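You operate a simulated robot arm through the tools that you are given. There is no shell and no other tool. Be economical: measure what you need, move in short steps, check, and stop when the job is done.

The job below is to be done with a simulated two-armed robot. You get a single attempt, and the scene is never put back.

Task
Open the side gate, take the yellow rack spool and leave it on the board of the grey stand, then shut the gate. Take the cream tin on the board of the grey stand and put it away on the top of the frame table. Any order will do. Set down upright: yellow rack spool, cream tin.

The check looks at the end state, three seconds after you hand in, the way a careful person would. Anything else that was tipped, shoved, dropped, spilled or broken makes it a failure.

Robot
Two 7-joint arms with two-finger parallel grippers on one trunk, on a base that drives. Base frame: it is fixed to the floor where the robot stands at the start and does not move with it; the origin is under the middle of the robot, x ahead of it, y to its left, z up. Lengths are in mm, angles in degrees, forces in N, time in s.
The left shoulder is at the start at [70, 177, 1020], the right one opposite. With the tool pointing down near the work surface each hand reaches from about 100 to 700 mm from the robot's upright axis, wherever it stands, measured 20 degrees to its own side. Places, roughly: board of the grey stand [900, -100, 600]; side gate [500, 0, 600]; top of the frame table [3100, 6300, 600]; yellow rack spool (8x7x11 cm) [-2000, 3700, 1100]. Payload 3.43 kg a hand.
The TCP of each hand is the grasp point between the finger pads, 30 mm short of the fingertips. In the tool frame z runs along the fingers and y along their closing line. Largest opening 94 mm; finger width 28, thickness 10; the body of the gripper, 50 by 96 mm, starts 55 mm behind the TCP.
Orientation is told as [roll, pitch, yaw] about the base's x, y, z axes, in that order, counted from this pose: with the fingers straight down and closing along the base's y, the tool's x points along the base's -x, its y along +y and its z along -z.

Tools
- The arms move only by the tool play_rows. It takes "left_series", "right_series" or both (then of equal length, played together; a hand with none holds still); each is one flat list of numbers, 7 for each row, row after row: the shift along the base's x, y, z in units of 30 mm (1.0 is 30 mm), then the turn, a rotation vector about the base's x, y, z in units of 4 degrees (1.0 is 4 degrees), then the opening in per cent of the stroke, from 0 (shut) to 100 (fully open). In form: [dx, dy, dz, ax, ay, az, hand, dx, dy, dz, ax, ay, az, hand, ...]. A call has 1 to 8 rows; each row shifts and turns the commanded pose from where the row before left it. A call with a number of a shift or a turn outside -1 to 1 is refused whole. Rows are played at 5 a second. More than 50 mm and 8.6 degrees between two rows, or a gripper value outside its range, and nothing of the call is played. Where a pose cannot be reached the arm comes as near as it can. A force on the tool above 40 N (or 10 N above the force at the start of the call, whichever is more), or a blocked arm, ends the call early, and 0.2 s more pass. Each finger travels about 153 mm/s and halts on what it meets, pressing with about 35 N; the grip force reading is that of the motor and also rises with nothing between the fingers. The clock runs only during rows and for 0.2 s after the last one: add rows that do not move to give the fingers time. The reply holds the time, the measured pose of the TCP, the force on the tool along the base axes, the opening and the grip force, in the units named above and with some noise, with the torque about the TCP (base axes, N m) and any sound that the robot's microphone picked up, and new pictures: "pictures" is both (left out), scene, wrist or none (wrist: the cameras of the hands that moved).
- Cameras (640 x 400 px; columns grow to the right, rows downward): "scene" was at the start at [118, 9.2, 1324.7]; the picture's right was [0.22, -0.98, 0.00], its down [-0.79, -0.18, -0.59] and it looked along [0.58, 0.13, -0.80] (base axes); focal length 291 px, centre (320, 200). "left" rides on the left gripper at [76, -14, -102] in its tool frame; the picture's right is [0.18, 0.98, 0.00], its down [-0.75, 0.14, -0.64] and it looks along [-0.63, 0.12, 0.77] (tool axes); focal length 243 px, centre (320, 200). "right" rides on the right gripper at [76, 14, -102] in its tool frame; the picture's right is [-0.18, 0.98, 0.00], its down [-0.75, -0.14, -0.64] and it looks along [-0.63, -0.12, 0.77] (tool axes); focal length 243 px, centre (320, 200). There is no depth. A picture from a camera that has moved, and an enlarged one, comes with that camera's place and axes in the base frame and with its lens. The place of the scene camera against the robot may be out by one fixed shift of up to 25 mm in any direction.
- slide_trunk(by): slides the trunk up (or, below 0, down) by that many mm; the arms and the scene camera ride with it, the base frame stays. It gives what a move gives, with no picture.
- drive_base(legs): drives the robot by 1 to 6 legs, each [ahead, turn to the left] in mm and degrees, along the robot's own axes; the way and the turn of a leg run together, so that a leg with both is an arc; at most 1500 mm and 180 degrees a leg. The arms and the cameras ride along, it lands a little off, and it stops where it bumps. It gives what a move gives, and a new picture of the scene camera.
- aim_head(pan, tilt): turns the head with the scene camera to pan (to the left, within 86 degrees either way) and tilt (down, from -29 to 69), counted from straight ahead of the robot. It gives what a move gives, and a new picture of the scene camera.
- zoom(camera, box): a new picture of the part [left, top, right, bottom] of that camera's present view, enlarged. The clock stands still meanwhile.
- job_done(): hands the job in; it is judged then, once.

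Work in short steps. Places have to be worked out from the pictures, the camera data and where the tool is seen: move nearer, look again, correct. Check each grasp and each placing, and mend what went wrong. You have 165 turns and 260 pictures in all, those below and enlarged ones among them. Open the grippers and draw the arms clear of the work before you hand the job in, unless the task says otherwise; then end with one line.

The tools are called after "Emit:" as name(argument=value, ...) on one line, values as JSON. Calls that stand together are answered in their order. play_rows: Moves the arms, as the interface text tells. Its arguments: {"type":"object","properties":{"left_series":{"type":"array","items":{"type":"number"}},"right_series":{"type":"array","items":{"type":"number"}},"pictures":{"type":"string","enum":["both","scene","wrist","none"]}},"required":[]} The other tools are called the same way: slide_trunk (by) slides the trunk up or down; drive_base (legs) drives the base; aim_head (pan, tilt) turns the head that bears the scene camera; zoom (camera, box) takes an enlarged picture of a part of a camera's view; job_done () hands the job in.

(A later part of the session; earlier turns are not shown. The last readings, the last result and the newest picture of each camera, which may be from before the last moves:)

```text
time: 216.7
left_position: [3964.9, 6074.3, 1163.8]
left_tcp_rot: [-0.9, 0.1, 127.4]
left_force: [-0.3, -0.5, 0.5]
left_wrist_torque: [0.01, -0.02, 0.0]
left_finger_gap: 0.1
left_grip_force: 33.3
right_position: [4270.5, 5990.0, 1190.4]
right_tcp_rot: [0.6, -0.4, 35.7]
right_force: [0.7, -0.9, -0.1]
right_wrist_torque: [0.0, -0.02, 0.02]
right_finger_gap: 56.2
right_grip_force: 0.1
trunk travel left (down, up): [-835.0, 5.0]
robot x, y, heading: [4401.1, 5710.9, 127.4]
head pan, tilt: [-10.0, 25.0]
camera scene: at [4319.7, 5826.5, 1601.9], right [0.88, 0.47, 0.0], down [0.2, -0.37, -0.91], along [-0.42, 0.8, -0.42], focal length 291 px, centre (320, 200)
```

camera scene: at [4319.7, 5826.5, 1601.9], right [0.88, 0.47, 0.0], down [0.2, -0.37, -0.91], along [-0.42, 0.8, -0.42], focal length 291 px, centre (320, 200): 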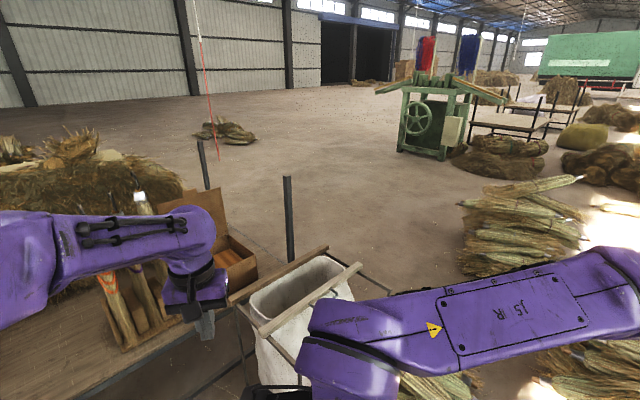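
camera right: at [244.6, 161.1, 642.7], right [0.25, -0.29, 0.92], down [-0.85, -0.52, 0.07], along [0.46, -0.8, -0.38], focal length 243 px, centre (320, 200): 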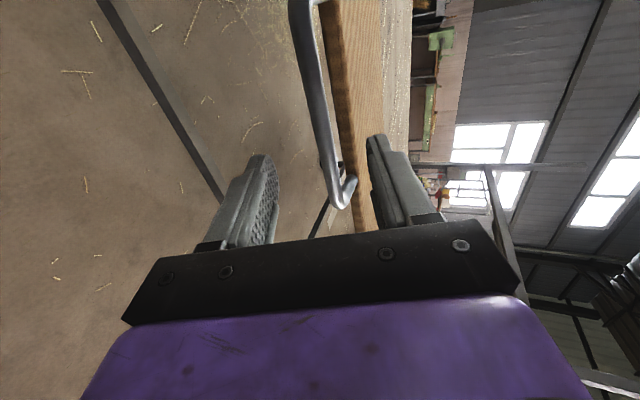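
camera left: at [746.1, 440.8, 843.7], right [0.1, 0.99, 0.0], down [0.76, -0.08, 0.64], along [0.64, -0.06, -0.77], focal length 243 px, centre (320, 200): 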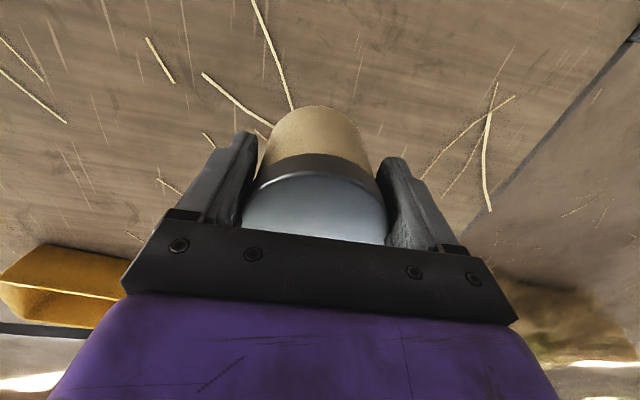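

Emit:
zoom(camera="scene", box=[200, 230, 480, 400])

Emit:
zoom(camera="scene", box=[200, 70, 480, 240])

Emit:
zoom(camera="right", box=[0, 0, 640, 400])

```text
2.29 times, centred on (340, 315) of scene
camera zoom: at [4319.7, 5826.5, 1601.9], right [0.88, 0.47, 0.0], down [0.2, -0.37, -0.91], along [-0.42, 0.8, -0.42], focal length 665 px, centre (274, -63)
```

zoom: 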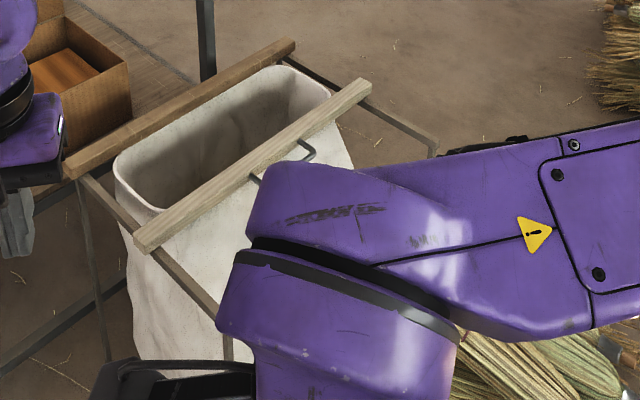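

```text
2.29 times, centred on (340, 155) of scene
camera zoom: at [4319.7, 5826.5, 1601.9], right [0.88, 0.47, 0.0], down [0.2, -0.37, -0.91], along [-0.42, 0.8, -0.42], focal length 665 px, centre (274, 303)
```

zoom: 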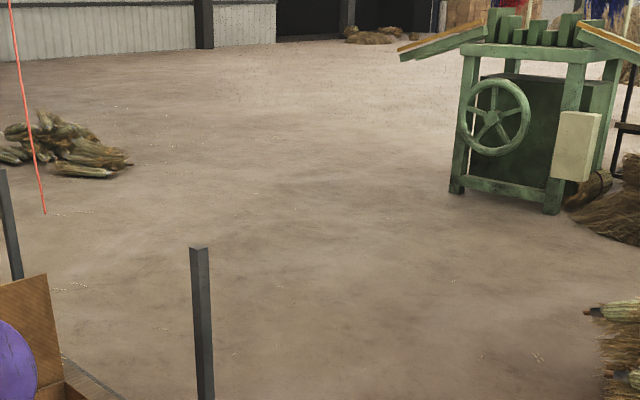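

```text
1.00 times, centred on (320, 200) of right (not enlarged: the box is as wide or as high as the picture)
camera zoom: at [4201.4, 5954.7, 1292.5], right [-0.42, 0.91, 0.01], down [0.7, 0.32, 0.64], along [0.58, 0.28, -0.76], focal length 243 px, centre (320, 200)
```

zoom: 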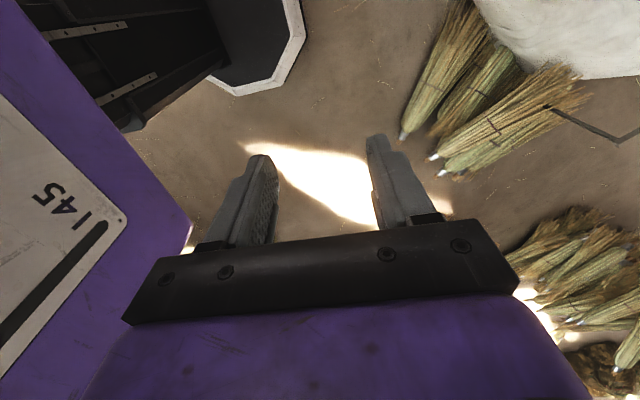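

Emit:
aim_head(pan=40, tilt=40)

Emit:
drive_base(legs=[[0, 70]])

Emit:
aim_head(pan=-15, tilt=30)

```text
time: 217.9
left_position: [3964.6, 6074.8, 1164.7]
left_tcp_rot: [-0.9, 0.3, 127.4]
left_force: [0.1, 0.2, 0.3]
left_wrist_torque: [0.02, -0.02, 0.03]
left_finger_gap: 0.0
left_grip_force: 32.8
right_position: [4271.1, 5990.4, 1190.6]
right_tcp_rot: [0.6, -0.3, 35.6]
right_force: [-0.8, 0.0, -1.0]
right_wrist_torque: [0.0, -0.01, 0.0]
right_finger_gap: 56.4
right_grip_force: 0.1
trunk travel left (down, up): [-835.0, 5.0]
robot x, y, heading: [4394.8, 5712.2, 127.6]
head pan, tilt: [40.0, 40.0]
camera scene: at [4279.5, 5763.2, 1578.6], right [0.21, 0.98, 0.0], down [0.63, -0.14, -0.77], along [-0.75, 0.16, -0.64], focal length 291 px, centre (320, 200)
```

scene: 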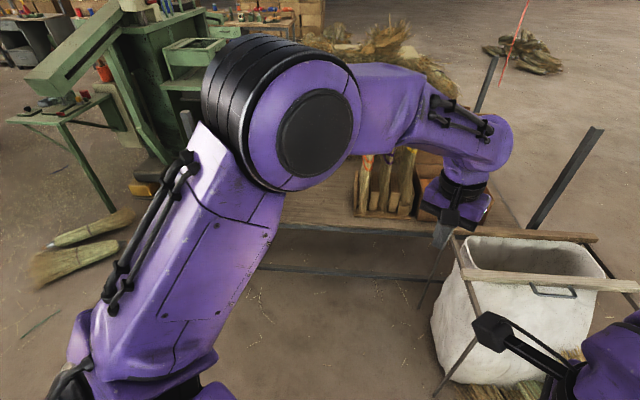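

```text
time: 221.3
left_position: [3904.9, 5434.0, 1163.3]
left_tcp_rot: [-0.9, 0.3, -163.3]
left_force: [-0.4, -0.9, -0.2]
left_wrist_torque: [0.03, 0.03, -0.04]
left_finger_gap: 0.0
left_grip_force: 33.6
right_position: [4093.3, 5690.7, 1189.8]
right_tcp_rot: [0.6, -0.3, 105.2]
right_force: [0.3, -0.6, 0.0]
right_wrist_torque: [0.01, -0.03, 0.02]
right_finger_gap: 56.2
right_grip_force: 0.0
trunk travel left (down, up): [-835.0, 5.0]
robot x, y, heading: [4399.7, 5712.9, -162.9]
head pan, tilt: [40.0, 40.0]
camera scene: at [4299.1, 5619.4, 1578.6], right [-0.84, 0.54, 0.0], down [0.35, 0.54, -0.77], along [-0.41, -0.64, -0.64], focal length 291 px, centre (320, 200)
```

scene: 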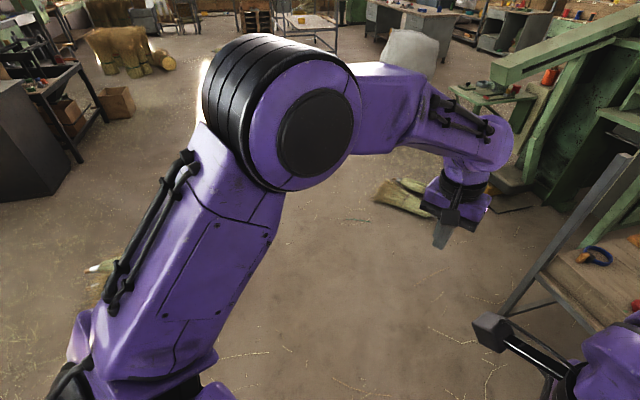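

```text
time: 222.6
left_position: [3904.6, 5432.7, 1163.8]
left_tcp_rot: [-0.9, 0.1, -163.2]
left_force: [-0.1, 0.1, -0.8]
left_wrist_torque: [0.0, 0.01, 0.01]
left_finger_gap: 0.2
left_grip_force: 33.4
right_position: [4094.4, 5691.4, 1190.4]
right_tcp_rot: [0.6, -0.3, 105.2]
right_force: [0.6, -0.2, -0.8]
right_wrist_torque: [0.01, -0.02, -0.01]
right_finger_gap: 56.3
right_grip_force: 0.1
trunk travel left (down, up): [-835.0, 5.0]
robot x, y, heading: [4400.0, 5712.5, -162.8]
head pan, tilt: [-15.0, 30.0]
camera scene: at [4254.8, 5686.9, 1593.9], right [-0.04, 1.0, 0.0], down [0.5, 0.02, -0.87], along [-0.87, -0.03, -0.5], focal length 291 px, centre (320, 200)
```

scene: 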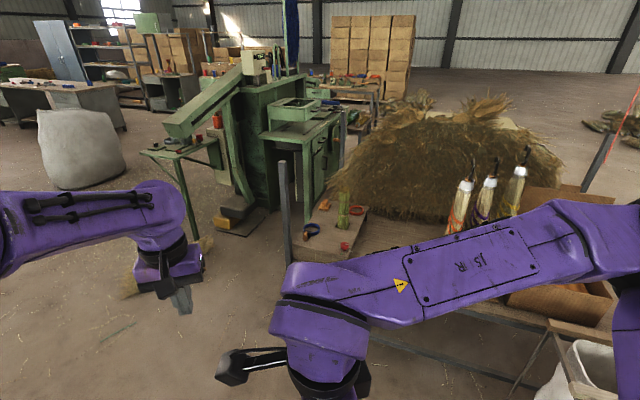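

All the floor seen so far is empty; what remains is beneath and behind the table. I lower the trunk to look underneath it.

Emit:
slide_trunk(by=-400)

Emit:
slide_trunk(by=-350)

Emit:
aim_head(pan=-15, tilt=10)

```text
time: 226.4
left_position: [3905.8, 5434.5, 763.4]
left_tcp_rot: [-0.9, 0.2, -163.2]
left_force: [0.4, -0.8, 0.7]
left_wrist_torque: [-0.03, -0.02, 0.01]
left_finger_gap: 0.0
left_grip_force: 33.2
right_position: [4093.3, 5691.2, 790.4]
right_tcp_rot: [0.6, -0.3, 105.2]
right_force: [0.6, 0.7, 0.6]
right_wrist_torque: [0.0, 0.0, 0.02]
right_finger_gap: 56.4
right_grip_force: 0.1
trunk travel left (down, up): [-435.0, 405.0]
robot x, y, heading: [4400.2, 5710.7, -162.7]
head pan, tilt: [-15.0, 30.0]
```

```text
time: 229.8
left_position: [3905.2, 5433.6, 413.8]
left_tcp_rot: [-0.9, 0.2, -163.2]
left_force: [-0.2, 0.5, 0.2]
left_wrist_torque: [-0.01, 0.0, -0.02]
left_finger_gap: 0.2
left_grip_force: 33.4
right_position: [4093.1, 5690.5, 440.0]
right_tcp_rot: [0.6, -0.3, 105.2]
right_force: [-0.2, -0.6, -0.3]
right_wrist_torque: [-0.01, 0.02, -0.01]
right_finger_gap: 56.4
right_grip_force: 0.0
trunk travel left (down, up): [-85.0, 755.0]
robot x, y, heading: [4398.4, 5713.6, -162.9]
head pan, tilt: [-15.0, 30.0]
```

```text
time: 230.6
left_position: [3905.9, 5434.3, 413.6]
left_tcp_rot: [-0.9, 0.2, -163.1]
left_force: [0.2, 0.1, 0.7]
left_wrist_torque: [0.0, 0.02, -0.01]
left_finger_gap: 0.0
left_grip_force: 33.0
right_position: [4093.0, 5691.5, 441.5]
right_tcp_rot: [0.6, -0.3, 105.2]
right_force: [-0.2, 0.2, -0.2]
right_wrist_torque: [0.0, 0.0, -0.01]
right_finger_gap: 56.5
right_grip_force: 0.1
trunk travel left (down, up): [-85.0, 755.0]
robot x, y, heading: [4393.8, 5708.5, -163.0]
head pan, tilt: [-15.0, 10.0]
camera scene: at [4252.4, 5686.9, 876.2], right [-0.04, 1.0, 0.0], down [0.17, 0.01, -0.98], along [-0.98, -0.04, -0.17], focal length 291 px, centre (320, 200)
```

scene: 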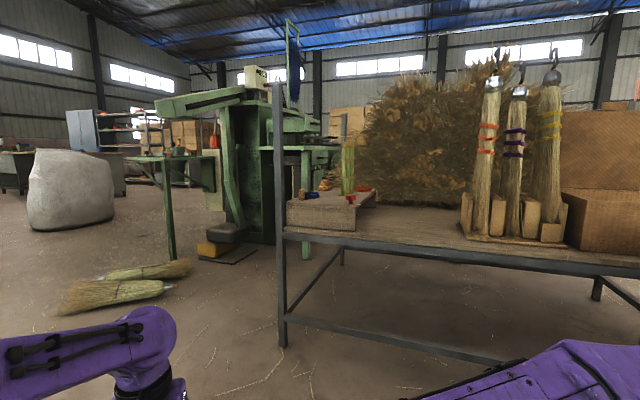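

Emit:
zoom(camera="scene", box=[270, 220, 640, 370])

Emit:
aim_head(pan=-55, tilt=10)

Emit:
aim_head(pan=30, tilt=10)

Emit:
aim_head(pan=-86, tilt=20)

```text
1.73 times, centred on (455, 295) of scene
camera zoom: at [4252.4, 5686.9, 876.2], right [-0.04, 1.0, 0.0], down [0.17, 0.01, -0.98], along [-0.98, -0.04, -0.17], focal length 504 px, centre (86, 36)
```

zoom: 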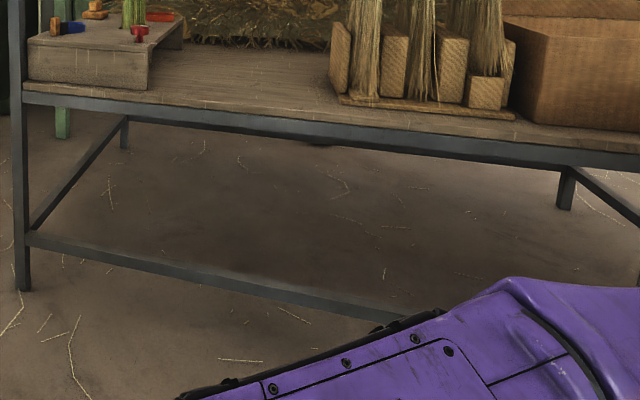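

```text
time: 231.7
left_position: [3905.5, 5435.0, 413.2]
left_tcp_rot: [-0.9, 0.2, -163.3]
left_force: [0.7, -0.7, -0.4]
left_wrist_torque: [0.0, 0.01, -0.01]
left_finger_gap: 0.0
left_grip_force: 33.0
right_position: [4094.3, 5690.8, 441.3]
right_tcp_rot: [0.6, -0.2, 105.1]
right_force: [0.9, -0.4, -0.2]
right_wrist_torque: [0.01, -0.01, 0.02]
right_finger_gap: 56.3
right_grip_force: 0.1
trunk travel left (down, up): [-85.0, 755.0]
robot x, y, heading: [4394.4, 5710.5, -162.9]
head pan, tilt: [-55.0, 10.0]
camera scene: at [4271.8, 5747.4, 876.3], right [0.61, 0.79, 0.0], down [0.14, -0.11, -0.98], along [-0.78, 0.6, -0.17], focal length 291 px, centre (320, 200)
```

scene: 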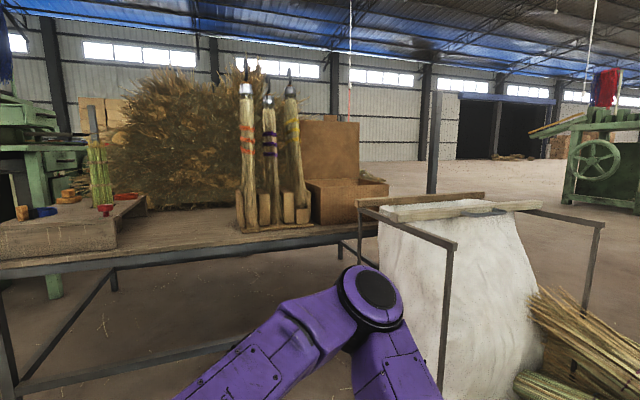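

```text
time: 233.3
left_position: [3906.3, 5433.3, 413.6]
left_tcp_rot: [-0.9, 0.1, -163.1]
left_force: [-0.6, -0.6, 0.0]
left_wrist_torque: [-0.03, 0.04, -0.04]
left_finger_gap: 0.0
left_grip_force: 33.2
right_position: [4092.6, 5690.8, 439.8]
right_tcp_rot: [0.5, -0.3, 105.2]
right_force: [-0.3, -0.5, 1.2]
right_wrist_torque: [0.0, -0.02, -0.01]
right_finger_gap: 56.5
right_grip_force: 0.1
trunk travel left (down, up): [-85.0, 755.0]
robot x, y, heading: [4397.4, 5714.7, -162.7]
head pan, tilt: [30.0, 10.0]
camera scene: at [4282.1, 5622.3, 876.3], right [-0.73, 0.68, 0.0], down [0.12, 0.13, -0.98], along [-0.67, -0.72, -0.17], focal length 291 px, centre (320, 200)
```

scene: 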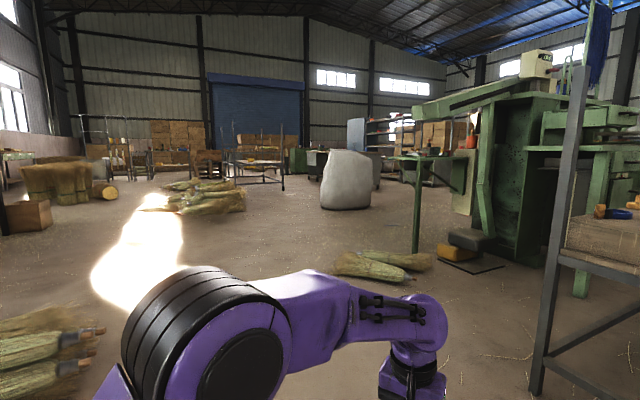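

```text
time: 235.2
left_position: [3905.5, 5434.9, 413.5]
left_tcp_rot: [-0.9, 0.2, -163.2]
left_force: [-0.1, -0.7, -0.3]
left_wrist_torque: [0.0, 0.01, 0.0]
left_finger_gap: 0.1
left_grip_force: 33.2
right_position: [4091.9, 5692.2, 439.6]
right_tcp_rot: [0.6, -0.3, 105.1]
right_force: [0.0, -0.1, -0.3]
right_wrist_torque: [0.03, 0.01, 0.0]
right_finger_gap: 56.3
right_grip_force: 0.0
trunk travel left (down, up): [-85.0, 755.0]
robot x, y, heading: [4398.5, 5714.2, -162.9]
head pan, tilt: [-85.9, 20.0]
camera scene: at [4311.6, 5777.3, 860.0], right [0.93, 0.36, 0.0], down [0.12, -0.32, -0.94], along [-0.34, 0.88, -0.34], focal length 291 px, centre (320, 200)
```

scene: 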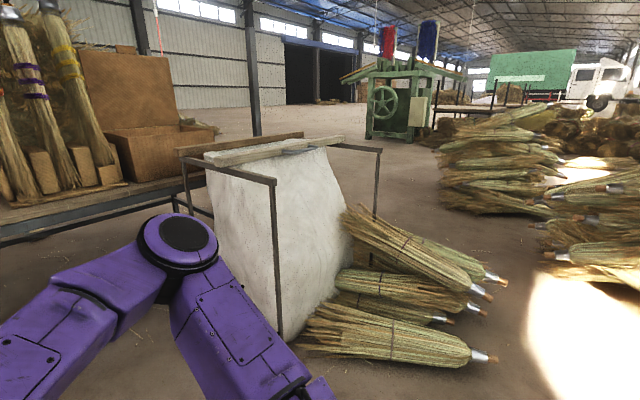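

Something dark shows beneath the front beam at about [2020, 6670]. I lower further and zoom in.

Emit:
slide_trunk(by=-80)

Emit:
aim_head(pan=-20, tilt=10)

Emit:
zoom(camera="scene", box=[320, 200, 520, 325])

```text
time: 236.4
left_position: [3905.4, 5434.0, 333.5]
left_tcp_rot: [-0.9, 0.2, -163.2]
left_force: [-0.2, 0.8, -0.9]
left_wrist_torque: [0.0, 0.03, 0.02]
left_finger_gap: 0.0
left_grip_force: 33.0
right_position: [4093.1, 5691.2, 360.6]
right_tcp_rot: [0.7, -0.4, 105.2]
right_force: [-0.5, -0.2, 0.2]
right_wrist_torque: [-0.04, 0.0, 0.0]
right_finger_gap: 56.4
right_grip_force: 0.0
trunk travel left (down, up): [-5.0, 835.0]
robot x, y, heading: [4398.0, 5712.9, -162.8]
head pan, tilt: [-85.9, 20.0]
```

```text
time: 237.8
left_position: [3905.2, 5434.2, 333.4]
left_tcp_rot: [-1.0, 0.2, -163.2]
left_force: [0.5, -0.4, 0.1]
left_wrist_torque: [0.0, -0.01, 0.0]
left_finger_gap: 0.0
left_grip_force: 33.4
right_position: [4093.8, 5691.5, 361.3]
right_tcp_rot: [0.6, -0.3, 105.1]
right_force: [0.3, 0.9, 0.4]
right_wrist_torque: [0.01, -0.02, 0.02]
right_finger_gap: 56.2
right_grip_force: 0.1
trunk travel left (down, up): [-5.0, 835.0]
robot x, y, heading: [4397.8, 5709.7, -162.8]
head pan, tilt: [-20.0, 10.0]
camera scene: at [4252.5, 5695.1, 796.3], right [0.05, 1.0, 0.0], down [0.17, -0.01, -0.98], along [-0.98, 0.05, -0.17], focal length 291 px, centre (320, 200)
```

scene: 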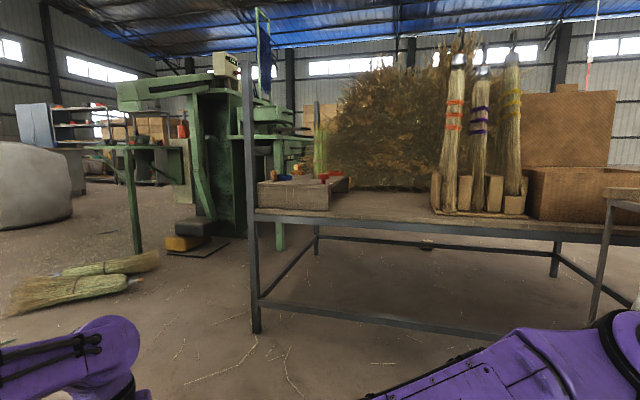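

```text
3.20 times, centred on (420, 262) of scene
camera zoom: at [4252.5, 5695.1, 796.3], right [0.05, 1.0, 0.0], down [0.17, -0.01, -0.98], along [-0.98, 0.05, -0.17], focal length 932 px, centre (0, 0)
```

zoom: 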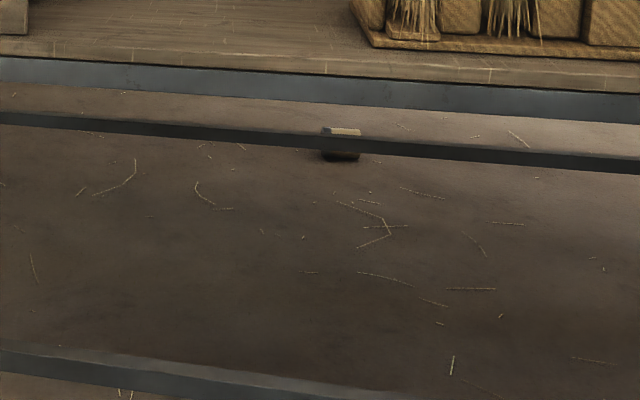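

Found: the tin lies on its side on the floor behind the frame table, near [2054, 6668]. I need to go round. I raise the trunk, turn, and look at the way past the east side of the husk piles.

Emit:
slide_trunk(by=400)

Emit:
slide_trunk(by=380)

Emit:
drive_base(legs=[[0, -160], [900, 0]])

Emit:
aim_head(pan=25, tilt=15)

```text
time: 241.6
left_position: [3905.4, 5433.2, 734.1]
left_tcp_rot: [-0.8, 0.2, -163.2]
left_force: [0.3, 0.0, -0.5]
left_wrist_torque: [0.03, -0.01, -0.01]
left_finger_gap: 0.0
left_grip_force: 33.2
right_position: [4092.1, 5692.3, 760.0]
right_tcp_rot: [0.5, -0.4, 105.3]
right_force: [0.3, -0.1, 0.1]
right_wrist_torque: [0.0, 0.02, 0.01]
right_finger_gap: 56.2
right_grip_force: 0.0
trunk travel left (down, up): [-405.0, 435.0]
robot x, y, heading: [4396.2, 5712.8, -162.7]
head pan, tilt: [-20.0, 10.0]
```

```text
time: 245.3
left_position: [3905.5, 5433.4, 1113.0]
left_tcp_rot: [-0.9, 0.2, -163.2]
left_force: [-0.6, 0.0, 0.8]
left_wrist_torque: [0.0, -0.01, 0.02]
left_finger_gap: 0.0
left_grip_force: 32.9
right_position: [4093.1, 5692.3, 1139.2]
right_tcp_rot: [0.6, -0.3, 105.2]
right_force: [-0.7, 0.2, 1.1]
right_wrist_torque: [-0.06, 0.05, -0.02]
right_finger_gap: 56.2
right_grip_force: 0.1
trunk travel left (down, up): [-785.0, 55.0]
robot x, y, heading: [4400.7, 5711.1, -162.8]
head pan, tilt: [-20.0, 10.0]
```

```text
time: 256.5
left_position: [5438.7, 6712.2, 1114.0]
left_tcp_rot: [-0.9, 0.1, 39.0]
left_force: [0.0, 0.5, 0.7]
left_wrist_torque: [0.02, 0.0, -0.03]
left_finger_gap: 0.1
left_grip_force: 32.9
right_position: [5363.6, 6402.9, 1140.8]
right_tcp_rot: [0.6, -0.3, -52.7]
right_force: [0.4, 0.1, 0.2]
right_wrist_torque: [0.0, -0.01, 0.0]
right_finger_gap: 56.5
right_grip_force: 0.1
trunk travel left (down, up): [-785.0, 55.0]
robot x, y, heading: [5090.6, 6268.4, 39.4]
head pan, tilt: [-20.0, 10.0]
camera scene: at [5212.0, 6324.9, 1576.4], right [0.33, -0.94, 0.0], down [-0.16, -0.06, -0.98], along [0.93, 0.33, -0.17], focal length 291 px, centre (320, 200)
```

scene: 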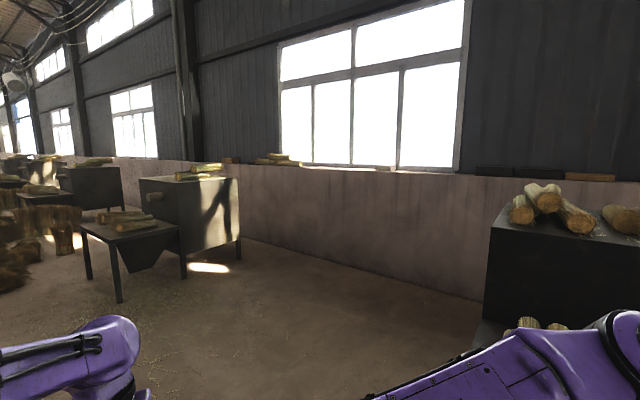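

```text
time: 257.6
left_position: [5439.1, 6712.6, 1114.7]
left_tcp_rot: [-0.9, 0.2, 39.1]
left_force: [0.7, -0.1, -0.7]
left_wrist_torque: [-0.03, 0.0, -0.02]
left_finger_gap: 0.0
left_grip_force: 33.0
right_position: [5362.9, 6404.1, 1140.4]
right_tcp_rot: [0.5, -0.2, -52.7]
right_force: [-0.5, 0.1, -0.9]
right_wrist_torque: [0.02, -0.01, -0.01]
right_finger_gap: 56.5
right_grip_force: 0.0
trunk travel left (down, up): [-785.0, 55.0]
robot x, y, heading: [5094.6, 6269.2, 39.5]
head pan, tilt: [25.0, 15.0]
camera scene: at [5165.2, 6378.6, 1568.2], right [0.9, -0.43, 0.0], down [-0.11, -0.23, -0.97], along [0.42, 0.87, -0.26], focal length 291 px, centre (320, 200)
```

scene: 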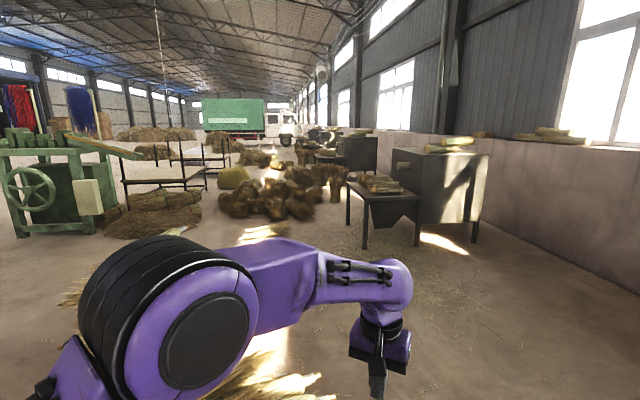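

Emit:
drive_base(legs=[[0, 0.5], [1400, 0], [500, 0], [0, 60]])

Emit:
aim_head(pan=20, tilt=25)

```text
time: 270.4
left_position: [6391.1, 8044.4, 1114.3]
left_tcp_rot: [-0.9, 0.2, 98.9]
left_force: [0.6, 0.0, 0.9]
left_wrist_torque: [-0.03, -0.03, -0.01]
left_finger_gap: 0.0
left_grip_force: 33.5
right_position: [6620.2, 7823.9, 1139.7]
right_tcp_rot: [0.6, -0.3, 7.4]
right_force: [0.4, -0.6, -0.6]
right_wrist_torque: [0.03, 0.0, 0.01]
right_finger_gap: 56.3
right_grip_force: 0.0
trunk travel left (down, up): [-785.0, 55.0]
robot x, y, heading: [6599.9, 7519.0, 99.3]
head pan, tilt: [25.0, 15.0]
camera scene: at [6534.3, 7638.6, 1568.2], right [0.83, 0.56, 0.0], down [0.15, -0.21, -0.97], along [-0.54, 0.8, -0.26], focal length 291 px, centre (320, 200)
```

scene: 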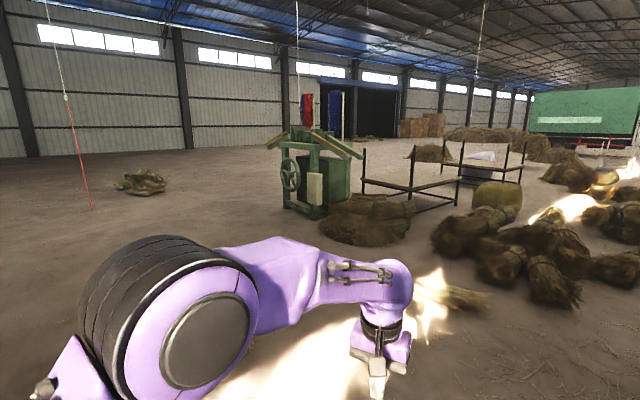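

```text
time: 271.1
left_position: [6390.6, 8043.8, 1113.4]
left_tcp_rot: [-0.8, 0.3, 99.0]
left_force: [-0.7, -0.2, 0.1]
left_wrist_torque: [0.0, 0.01, 0.01]
left_finger_gap: 0.0
left_grip_force: 33.2
right_position: [6619.0, 7822.4, 1140.4]
right_tcp_rot: [0.6, -0.3, 7.3]
right_force: [-0.6, -0.4, -0.7]
right_wrist_torque: [-0.03, -0.01, 0.0]
right_finger_gap: 56.4
right_grip_force: 0.0
trunk travel left (down, up): [-785.0, 55.0]
robot x, y, heading: [6598.4, 7519.5, 99.4]
head pan, tilt: [20.0, 25.0]
camera scene: at [6541.2, 7641.7, 1552.0], right [0.87, 0.49, 0.0], down [0.21, -0.37, -0.91], along [-0.44, 0.79, -0.42], focal length 291 px, centre (320, 200)
```

scene: 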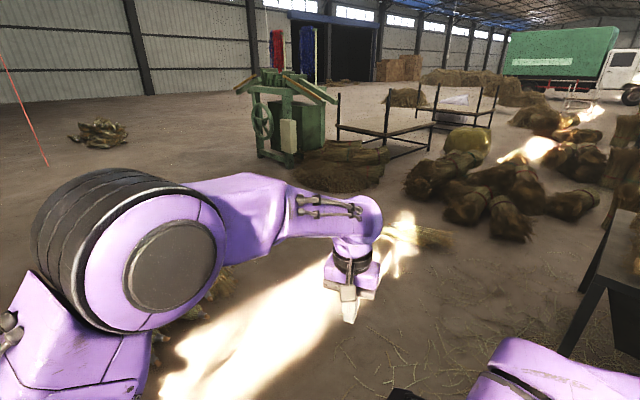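

Emit:
drive_base(legs=[[0, 6.5], [1400, 0], [420, 0], [0, 70]])

Emit:
aim_head(pan=-12, tilt=20)

```text
time: 283.8
left_position: [5541.4, 9160.2, 1113.7]
left_tcp_rot: [-0.9, 0.2, 177.0]
left_force: [0.7, 0.8, -1.1]
left_wrist_torque: [0.0, 0.04, -0.04]
left_finger_gap: 0.0
left_grip_force: 33.4
right_position: [5805.7, 9339.6, 1140.2]
right_tcp_rot: [0.6, -0.3, 85.4]
right_force: [0.0, 0.2, -0.4]
right_wrist_torque: [0.0, -0.01, 0.02]
right_finger_gap: 56.3
right_grip_force: 0.1
trunk travel left (down, up): [-785.0, 55.0]
robot x, y, heading: [6101.1, 9257.2, 177.4]
head pan, tilt: [20.0, 25.0]
camera scene: at [5957.1, 9223.8, 1551.9], right [-0.3, 0.95, 0.0], down [0.4, 0.13, -0.91], along [-0.86, -0.27, -0.42], focal length 291 px, centre (320, 200)
```

scene: 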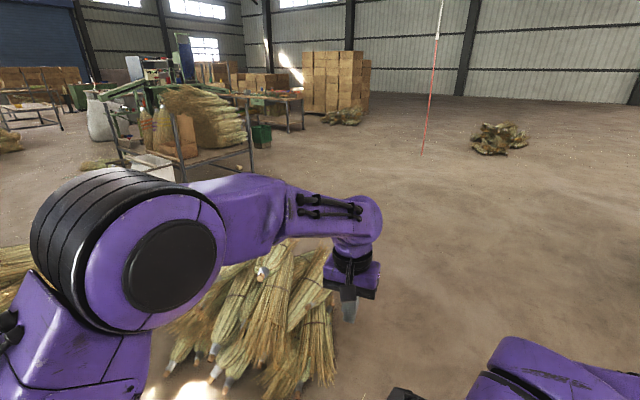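

```text
time: 284.8
left_position: [5543.8, 9160.1, 1113.6]
left_tcp_rot: [-0.9, 0.2, 177.1]
left_force: [0.4, 0.6, 1.5]
left_wrist_torque: [0.01, -0.02, -0.02]
left_finger_gap: 0.0
left_grip_force: 32.9
right_position: [5806.0, 9339.9, 1140.8]
right_tcp_rot: [0.7, -0.3, 85.5]
right_force: [-0.4, 0.6, 0.2]
right_wrist_torque: [-0.03, 0.0, 0.0]
right_finger_gap: 56.5
right_grip_force: 0.0
trunk travel left (down, up): [-785.0, 55.0]
robot x, y, heading: [6098.5, 9255.6, 177.4]
head pan, tilt: [-12.0, 20.0]
camera scene: at [5954.9, 9274.5, 1560.0], right [0.25, 0.97, 0.0], down [0.33, -0.09, -0.94], along [-0.91, 0.24, -0.34], focal length 291 px, centre (320, 200)
```

scene: 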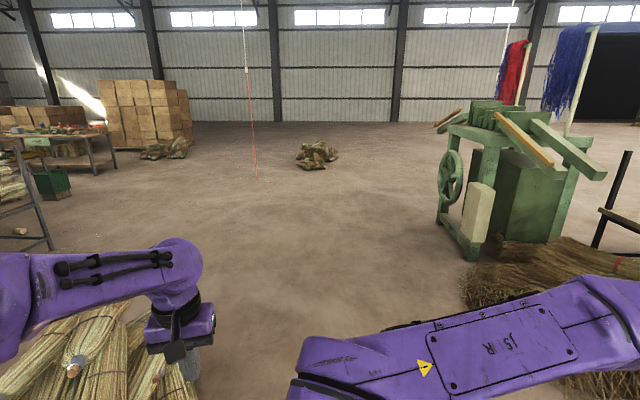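

The tin is visible beyond the table's back post, near [1990, 6600]. I go round the husk pile's north end and towards [2300, 7900].

Emit:
drive_base(legs=[[0, -9], [1300, 0], [0, 44.5], [1500, 0], [1500, 0]])

Emit:
aim_head(pan=30, tilt=30)

```text
time: 308.1
left_position: [1928.2, 7469.9, 1113.8]
left_tcp_rot: [-0.9, 0.2, -146.5]
left_force: [0.3, 0.1, 0.2]
left_wrist_torque: [0.03, -0.01, 0.01]
left_finger_gap: 0.3
left_grip_force: 32.7
right_position: [2035.1, 7769.3, 1141.0]
right_tcp_rot: [0.6, -0.2, 121.9]
right_force: [-0.1, 0.5, 0.2]
right_wrist_torque: [0.03, -0.02, 0.01]
right_finger_gap: 56.4
right_grip_force: 0.0
trunk travel left (down, up): [-785.0, 55.0]
robot x, y, heading: [2317.7, 7882.1, -146.2]
head pan, tilt: [-12.0, 20.0]
camera scene: at [2188.1, 7807.3, 1560.1], right [-0.37, 0.93, 0.0], down [0.32, 0.13, -0.94], along [-0.87, -0.35, -0.34], focal length 291 px, centre (320, 200)
```

scene: 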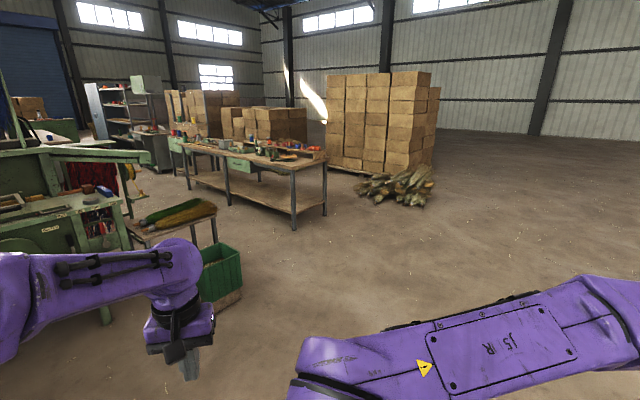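

```text
time: 309.2
left_position: [1927.1, 7469.7, 1114.4]
left_tcp_rot: [-0.9, 0.1, -146.5]
left_force: [-0.2, -0.4, 1.1]
left_wrist_torque: [0.0, 0.0, 0.0]
left_finger_gap: 0.0
left_grip_force: 33.2
right_position: [2033.6, 7770.2, 1141.0]
right_tcp_rot: [0.6, -0.3, 121.8]
right_force: [0.3, -0.1, -0.1]
right_wrist_torque: [0.01, 0.02, 0.01]
right_finger_gap: 56.4
right_grip_force: 0.1
trunk travel left (down, up): [-785.0, 55.0]
robot x, y, heading: [2320.5, 7876.0, -146.3]
head pan, tilt: [30.0, 30.0]
camera scene: at [2234.3, 7760.6, 1544.0], right [-0.9, 0.44, 0.0], down [0.22, 0.45, -0.87], along [-0.38, -0.78, -0.5], focal length 291 px, centre (320, 200)
```

scene: 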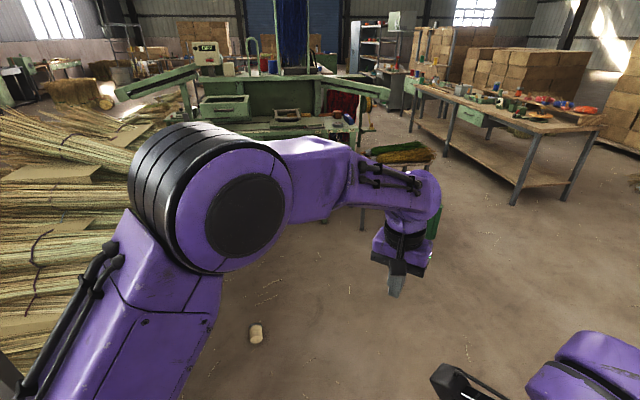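

The tin lies at about [2096, 6633]. I zoom for its orientation.

Emit:
zoom(camera="scene", box=[216, 305, 296, 355])

```text
8.00 times, centred on (256, 330) of scene
camera zoom: at [2234.3, 7760.6, 1544.0], right [-0.9, 0.44, 0.0], down [0.22, 0.45, -0.87], along [-0.38, -0.78, -0.5], focal length 2329 px, centre (832, -840)
```

zoom: 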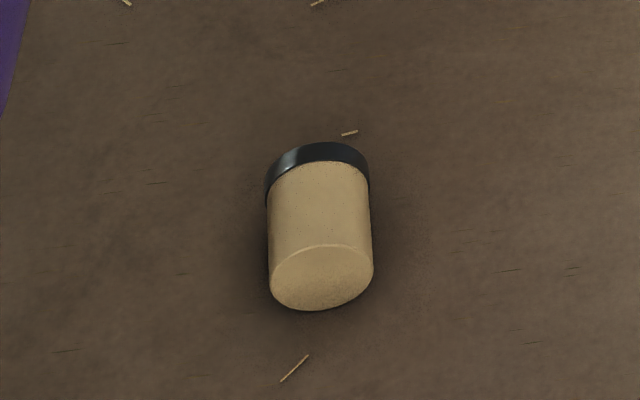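

The tin lies with its bottom to the north and its lid to the south. I drive to about [2080, 7182], heading 256°, so that tipping the fingers forward will raise it bottom-down.

Emit:
drive_base(legs=[[0, 37], [734, 0], [0, 5.3]])

Emit:
zoom(camera="left", box=[0, 0, 640, 400])

```text
time: 315.4
left_position: [2044.5, 6617.6, 1114.9]
left_tcp_rot: [-0.8, 0.1, -104.9]
left_force: [-1.1, 0.2, 0.7]
left_wrist_torque: [-0.01, 0.01, -0.03]
left_finger_gap: 0.0
left_grip_force: 33.2
right_position: [1924.7, 6911.8, 1141.0]
right_tcp_rot: [0.6, -0.2, 163.5]
right_force: [-0.4, 0.5, -0.1]
right_wrist_torque: [0.02, -0.03, 0.02]
right_finger_gap: 56.4
right_grip_force: 0.0
trunk travel left (down, up): [-785.0, 55.0]
robot x, y, heading: [2065.6, 7181.4, -104.3]
head pan, tilt: [30.0, 30.0]
camera scene: at [2073.6, 7039.8, 1544.1], right [-0.96, -0.27, 0.0], down [-0.13, 0.48, -0.87], along [0.23, -0.84, -0.5], focal length 291 px, centre (320, 200)
```

scene: 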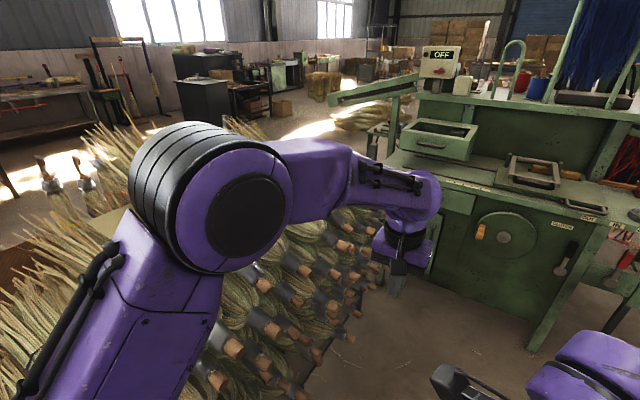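

```text
1.00 times, centred on (320, 200) of left (not enlarged: the box is as wide or as high as the picture)
camera zoom: at [2051.3, 6694.5, 1216.4], right [1.0, -0.08, -0.01], down [-0.05, -0.77, 0.64], along [-0.06, -0.64, -0.77], focal length 243 px, centre (320, 200)
```

zoom: 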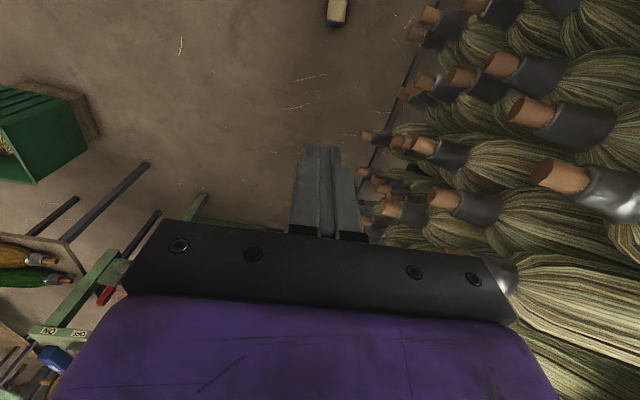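

Brooms on the table overhang here, so the left elbow would hit them when lowered. I approach from the west instead: robot at about [1530, 6560], heading 0°, elbow to the free north.

Emit:
drive_base(legs=[[0, -26.5], [820, 0], [0, 130.8]])

Emit:
aim_head(pan=0, tilt=50)

Emit:
aim_head(pan=-75, tilt=45)

```text
time: 326.8
left_position: [2061.0, 6711.9, 1113.8]
left_tcp_rot: [-0.9, 0.2, 2.9]
left_force: [-0.7, -0.7, -0.3]
left_wrist_torque: [0.04, -0.01, 0.0]
left_finger_gap: 0.0
left_grip_force: 33.2
right_position: [1817.0, 6507.1, 1140.5]
right_tcp_rot: [0.6, -0.2, -88.7]
right_force: [-0.3, 0.0, 0.1]
right_wrist_torque: [0.01, -0.02, 0.02]
right_finger_gap: 56.1
right_grip_force: 0.0
trunk travel left (down, up): [-785.0, 55.0]
robot x, y, heading: [1520.2, 6560.5, 3.2]
head pan, tilt: [30.0, 30.0]
camera scene: at [1638.8, 6605.5, 1544.0], right [0.55, -0.84, 0.0], down [-0.42, -0.27, -0.87], along [0.72, 0.47, -0.5], focal length 291 px, centre (320, 200)
```

scene: 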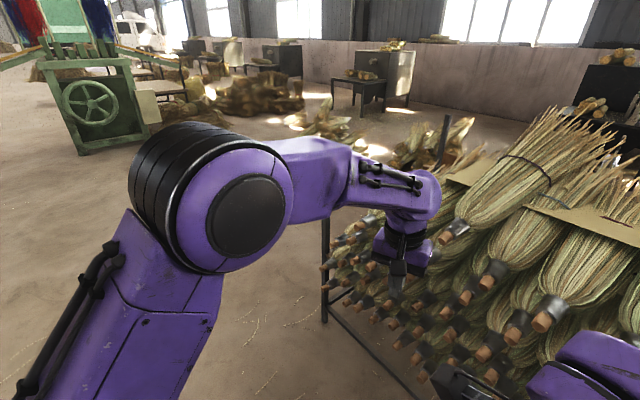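

```text
time: 327.7
left_position: [2059.7, 6711.8, 1113.5]
left_tcp_rot: [-0.9, 0.2, 2.8]
left_force: [-0.8, -0.8, 0.2]
left_wrist_torque: [0.01, 0.03, -0.03]
left_finger_gap: 0.0
left_grip_force: 33.2
right_position: [1817.2, 6506.5, 1140.8]
right_tcp_rot: [0.6, -0.3, -88.8]
right_force: [-0.3, 1.1, 0.3]
right_wrist_torque: [0.02, 0.01, -0.02]
right_finger_gap: 56.6
right_grip_force: 0.0
trunk travel left (down, up): [-785.0, 55.0]
robot x, y, heading: [1520.0, 6562.7, 3.1]
head pan, tilt: [0.0, 50.0]
camera scene: at [1640.0, 6560.6, 1514.5], right [0.06, -1.0, 0.0], down [-0.76, -0.04, -0.64], along [0.64, 0.04, -0.77], focal length 291 px, centre (320, 200)
```

scene: 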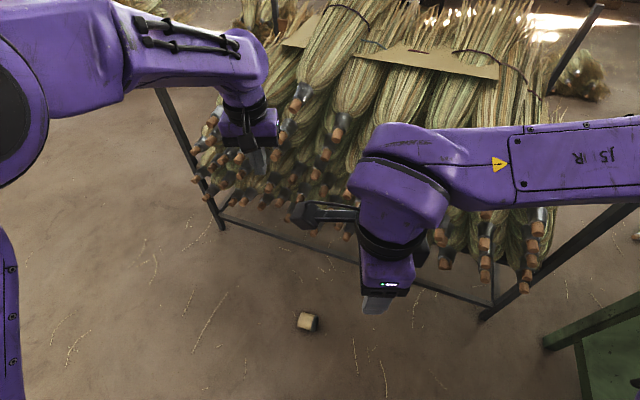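

```text
time: 329.2
left_position: [2060.9, 6711.3, 1114.3]
left_tcp_rot: [-0.9, 0.0, 2.9]
left_force: [-0.3, 1.0, 0.3]
left_wrist_torque: [0.0, 0.03, 0.02]
left_finger_gap: 0.0
left_grip_force: 33.1
right_position: [1817.3, 6506.9, 1139.9]
right_tcp_rot: [0.7, -0.3, -88.8]
right_force: [0.0, -0.3, -0.4]
right_wrist_torque: [0.03, 0.04, 0.0]
right_finger_gap: 56.2
right_grip_force: 0.0
trunk travel left (down, up): [-785.0, 55.0]
robot x, y, heading: [1517.8, 6559.1, 3.3]
head pan, tilt: [-75.0, 45.0]
camera scene: at [1588.6, 6478.9, 1521.3], right [-0.95, -0.31, 0.0], down [-0.22, 0.67, -0.71], along [0.22, -0.67, -0.71], focal length 291 px, centre (320, 200)
```

scene: 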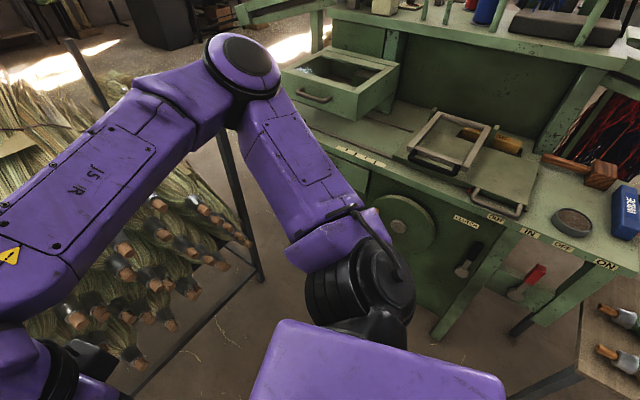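

I shift a bit north to about [1565, 6814], heading −15°, so both elbows are clear of brooms and machine.

Emit:
drive_base(legs=[[0, 76.5], [258, 0], [0, -94.7]])

Emit:
play_rows(left_series=[-0.3, -0.2, 0, 0.2, 0, 0.95, 100, -0.3, -0.2, 0, 0, 0, 0.95, 100, -0.3, -0.2, 0, 0, 0, 0.95, 100, -0.3, -0.2, 0, 0, 0, 0.95, 100, -0.3, -0.2, 0, 0, 0, 0.95, 100, -0.3, -0.2, 0, 0, 0, 0.95, 100, -0.3, -0.2, 0, 0, 0, 0.95, 100, -0.3, -0.2, 0, 0, 0, 0.95, 100], pictures="none")

Emit:
play_rows(left_series=[0, -0.3, 0, 0, 0, 0.95, 100, 0, -0.3, 0, 0, 0, 0.95, 100, 0, -0.3, 0, 0, 0, 0.95, 100, 0, -0.3, 0, 0, 0, 0.95, 100, 0, -0.3, 0, 0, 0, 0.95, 100, 0, -0.3, 0, 0, 0, 0.95, 100, 0, -0.3, 0, 0, 0, 0.95, 100, 0, -0.3, 0, 0, 0, 0.95, 100], pictures="none")

Emit:
play_rows(left_series=[0, 0, 0, 0, 0, 0.95, 100, 0, 0, 0, 0, 0, 0.95, 100, 0, 0, 0, 0, 0, 0.95, 100, 0, 0, 0, 0, 0, 0.95, 100, 0, 0, 0, 0, 0, 0.95, 100, 0, 0, 0, 0, 0, 0.95, 100, 0, 0, 0, 0, 0, 0.95, 100, 0, 0, 0, 0, 0, 0, 100], pictures="both")

```text
time: 338.3
left_position: [2128.0, 6768.2, 1113.5]
left_tcp_rot: [-0.9, 0.0, -16.7]
left_force: [0.1, 0.7, 0.1]
left_wrist_torque: [-0.02, 0.02, 0.0]
left_finger_gap: 0.2
left_grip_force: 32.4
right_position: [1829.5, 6655.3, 1140.1]
right_tcp_rot: [0.6, -0.3, -108.3]
right_force: [-0.1, 0.2, 0.0]
right_wrist_torque: [-0.01, -0.03, -0.01]
right_finger_gap: 56.6
right_grip_force: 0.0
trunk travel left (down, up): [-785.0, 55.0]
robot x, y, heading: [1563.3, 6806.0, -16.6]
head pan, tilt: [-75.0, 45.0]
camera scene: at [1607.8, 6704.3, 1521.4], right [-1.0, 0.02, 0.0], down [0.02, 0.71, -0.71], along [-0.02, -0.71, -0.71], focal length 291 px, centre (320, 200)
```

scene: 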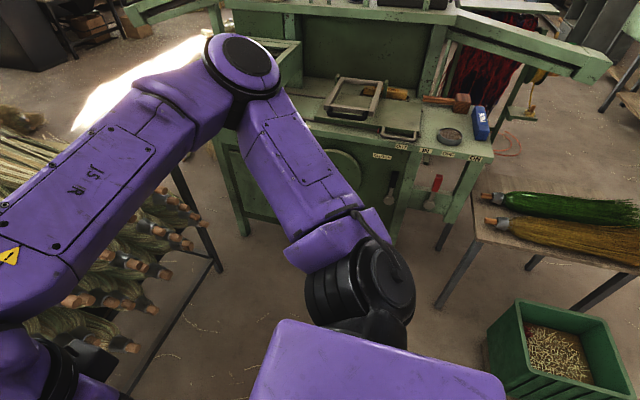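

```text
time: 340.1
left_position: [2055.2, 6719.3, 1113.6]
left_tcp_rot: [-0.2, 0.3, 13.9]
left_force: [-0.2, -0.6, 0.4]
left_wrist_torque: [0.0, -0.04, 0.01]
left_finger_gap: 94.0
left_grip_force: 0.0
right_position: [1830.4, 6655.8, 1141.5]
right_tcp_rot: [0.6, -0.3, -108.2]
right_force: [0.0, -0.2, -0.2]
right_wrist_torque: [0.01, 0.01, 0.0]
right_finger_gap: 56.5
right_grip_force: 0.0
trunk travel left (down, up): [-785.0, 55.0]
robot x, y, heading: [1564.5, 6805.2, -16.1]
head pan, tilt: [-75.0, 45.0]
```

```text
time: 342.1
left_position: [2074.3, 6654.8, 1144.7]
left_tcp_rot: [-3.3, 3.9, 46.6]
left_force: [1.0, -0.1, 0.4]
left_wrist_torque: [0.01, -0.01, 0.0]
left_finger_gap: 94.0
left_grip_force: 0.0
right_position: [1829.0, 6655.3, 1140.1]
right_tcp_rot: [0.5, -0.4, -108.2]
right_force: [0.1, -0.7, -0.5]
right_wrist_torque: [-0.02, -0.03, -0.01]
right_finger_gap: 56.5
right_grip_force: 0.1
trunk travel left (down, up): [-785.0, 55.0]
robot x, y, heading: [1565.8, 6804.5, -16.3]
head pan, tilt: [-75.0, 45.0]
stopped in row 8 (left hand): the arm was blocked; the commanded pose is now the measured one
```

```text
time: 343.9
left_position: [2081.9, 6664.7, 1154.6]
left_tcp_rot: [-3.3, 6.7, 74.7]
left_force: [0.0, -0.7, -1.1]
left_wrist_torque: [-0.05, 0.0, 0.01]
left_finger_gap: 94.3
left_grip_force: 0.1
right_position: [1830.6, 6655.9, 1139.9]
right_tcp_rot: [0.7, -0.4, -108.3]
right_force: [-0.1, 1.0, -0.9]
right_wrist_torque: [-0.01, -0.01, 0.0]
right_finger_gap: 56.4
right_grip_force: 0.1
trunk travel left (down, up): [-785.0, 55.0]
robot x, y, heading: [1566.8, 6805.3, -16.3]
head pan, tilt: [-75.0, 45.0]
camera scene: at [1607.6, 6704.1, 1521.4], right [-1.0, 0.02, 0.0], down [0.02, 0.71, -0.71], along [-0.02, -0.71, -0.71], focal length 291 px, centre (320, 200)
camera left: at [2073.2, 6600.5, 1266.3], right [-1.0, 0.07, -0.03], down [0.04, 0.84, 0.54], along [0.07, 0.54, -0.84], focal length 243 px, centre (320, 200)
```

scene: 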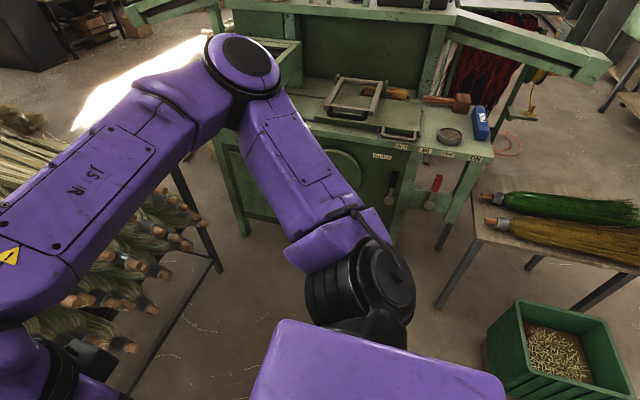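
left: 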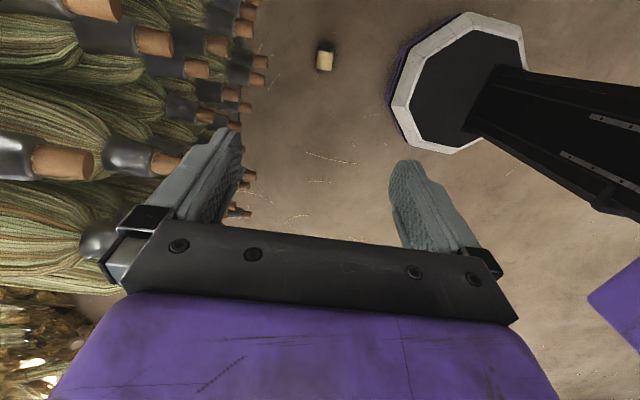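

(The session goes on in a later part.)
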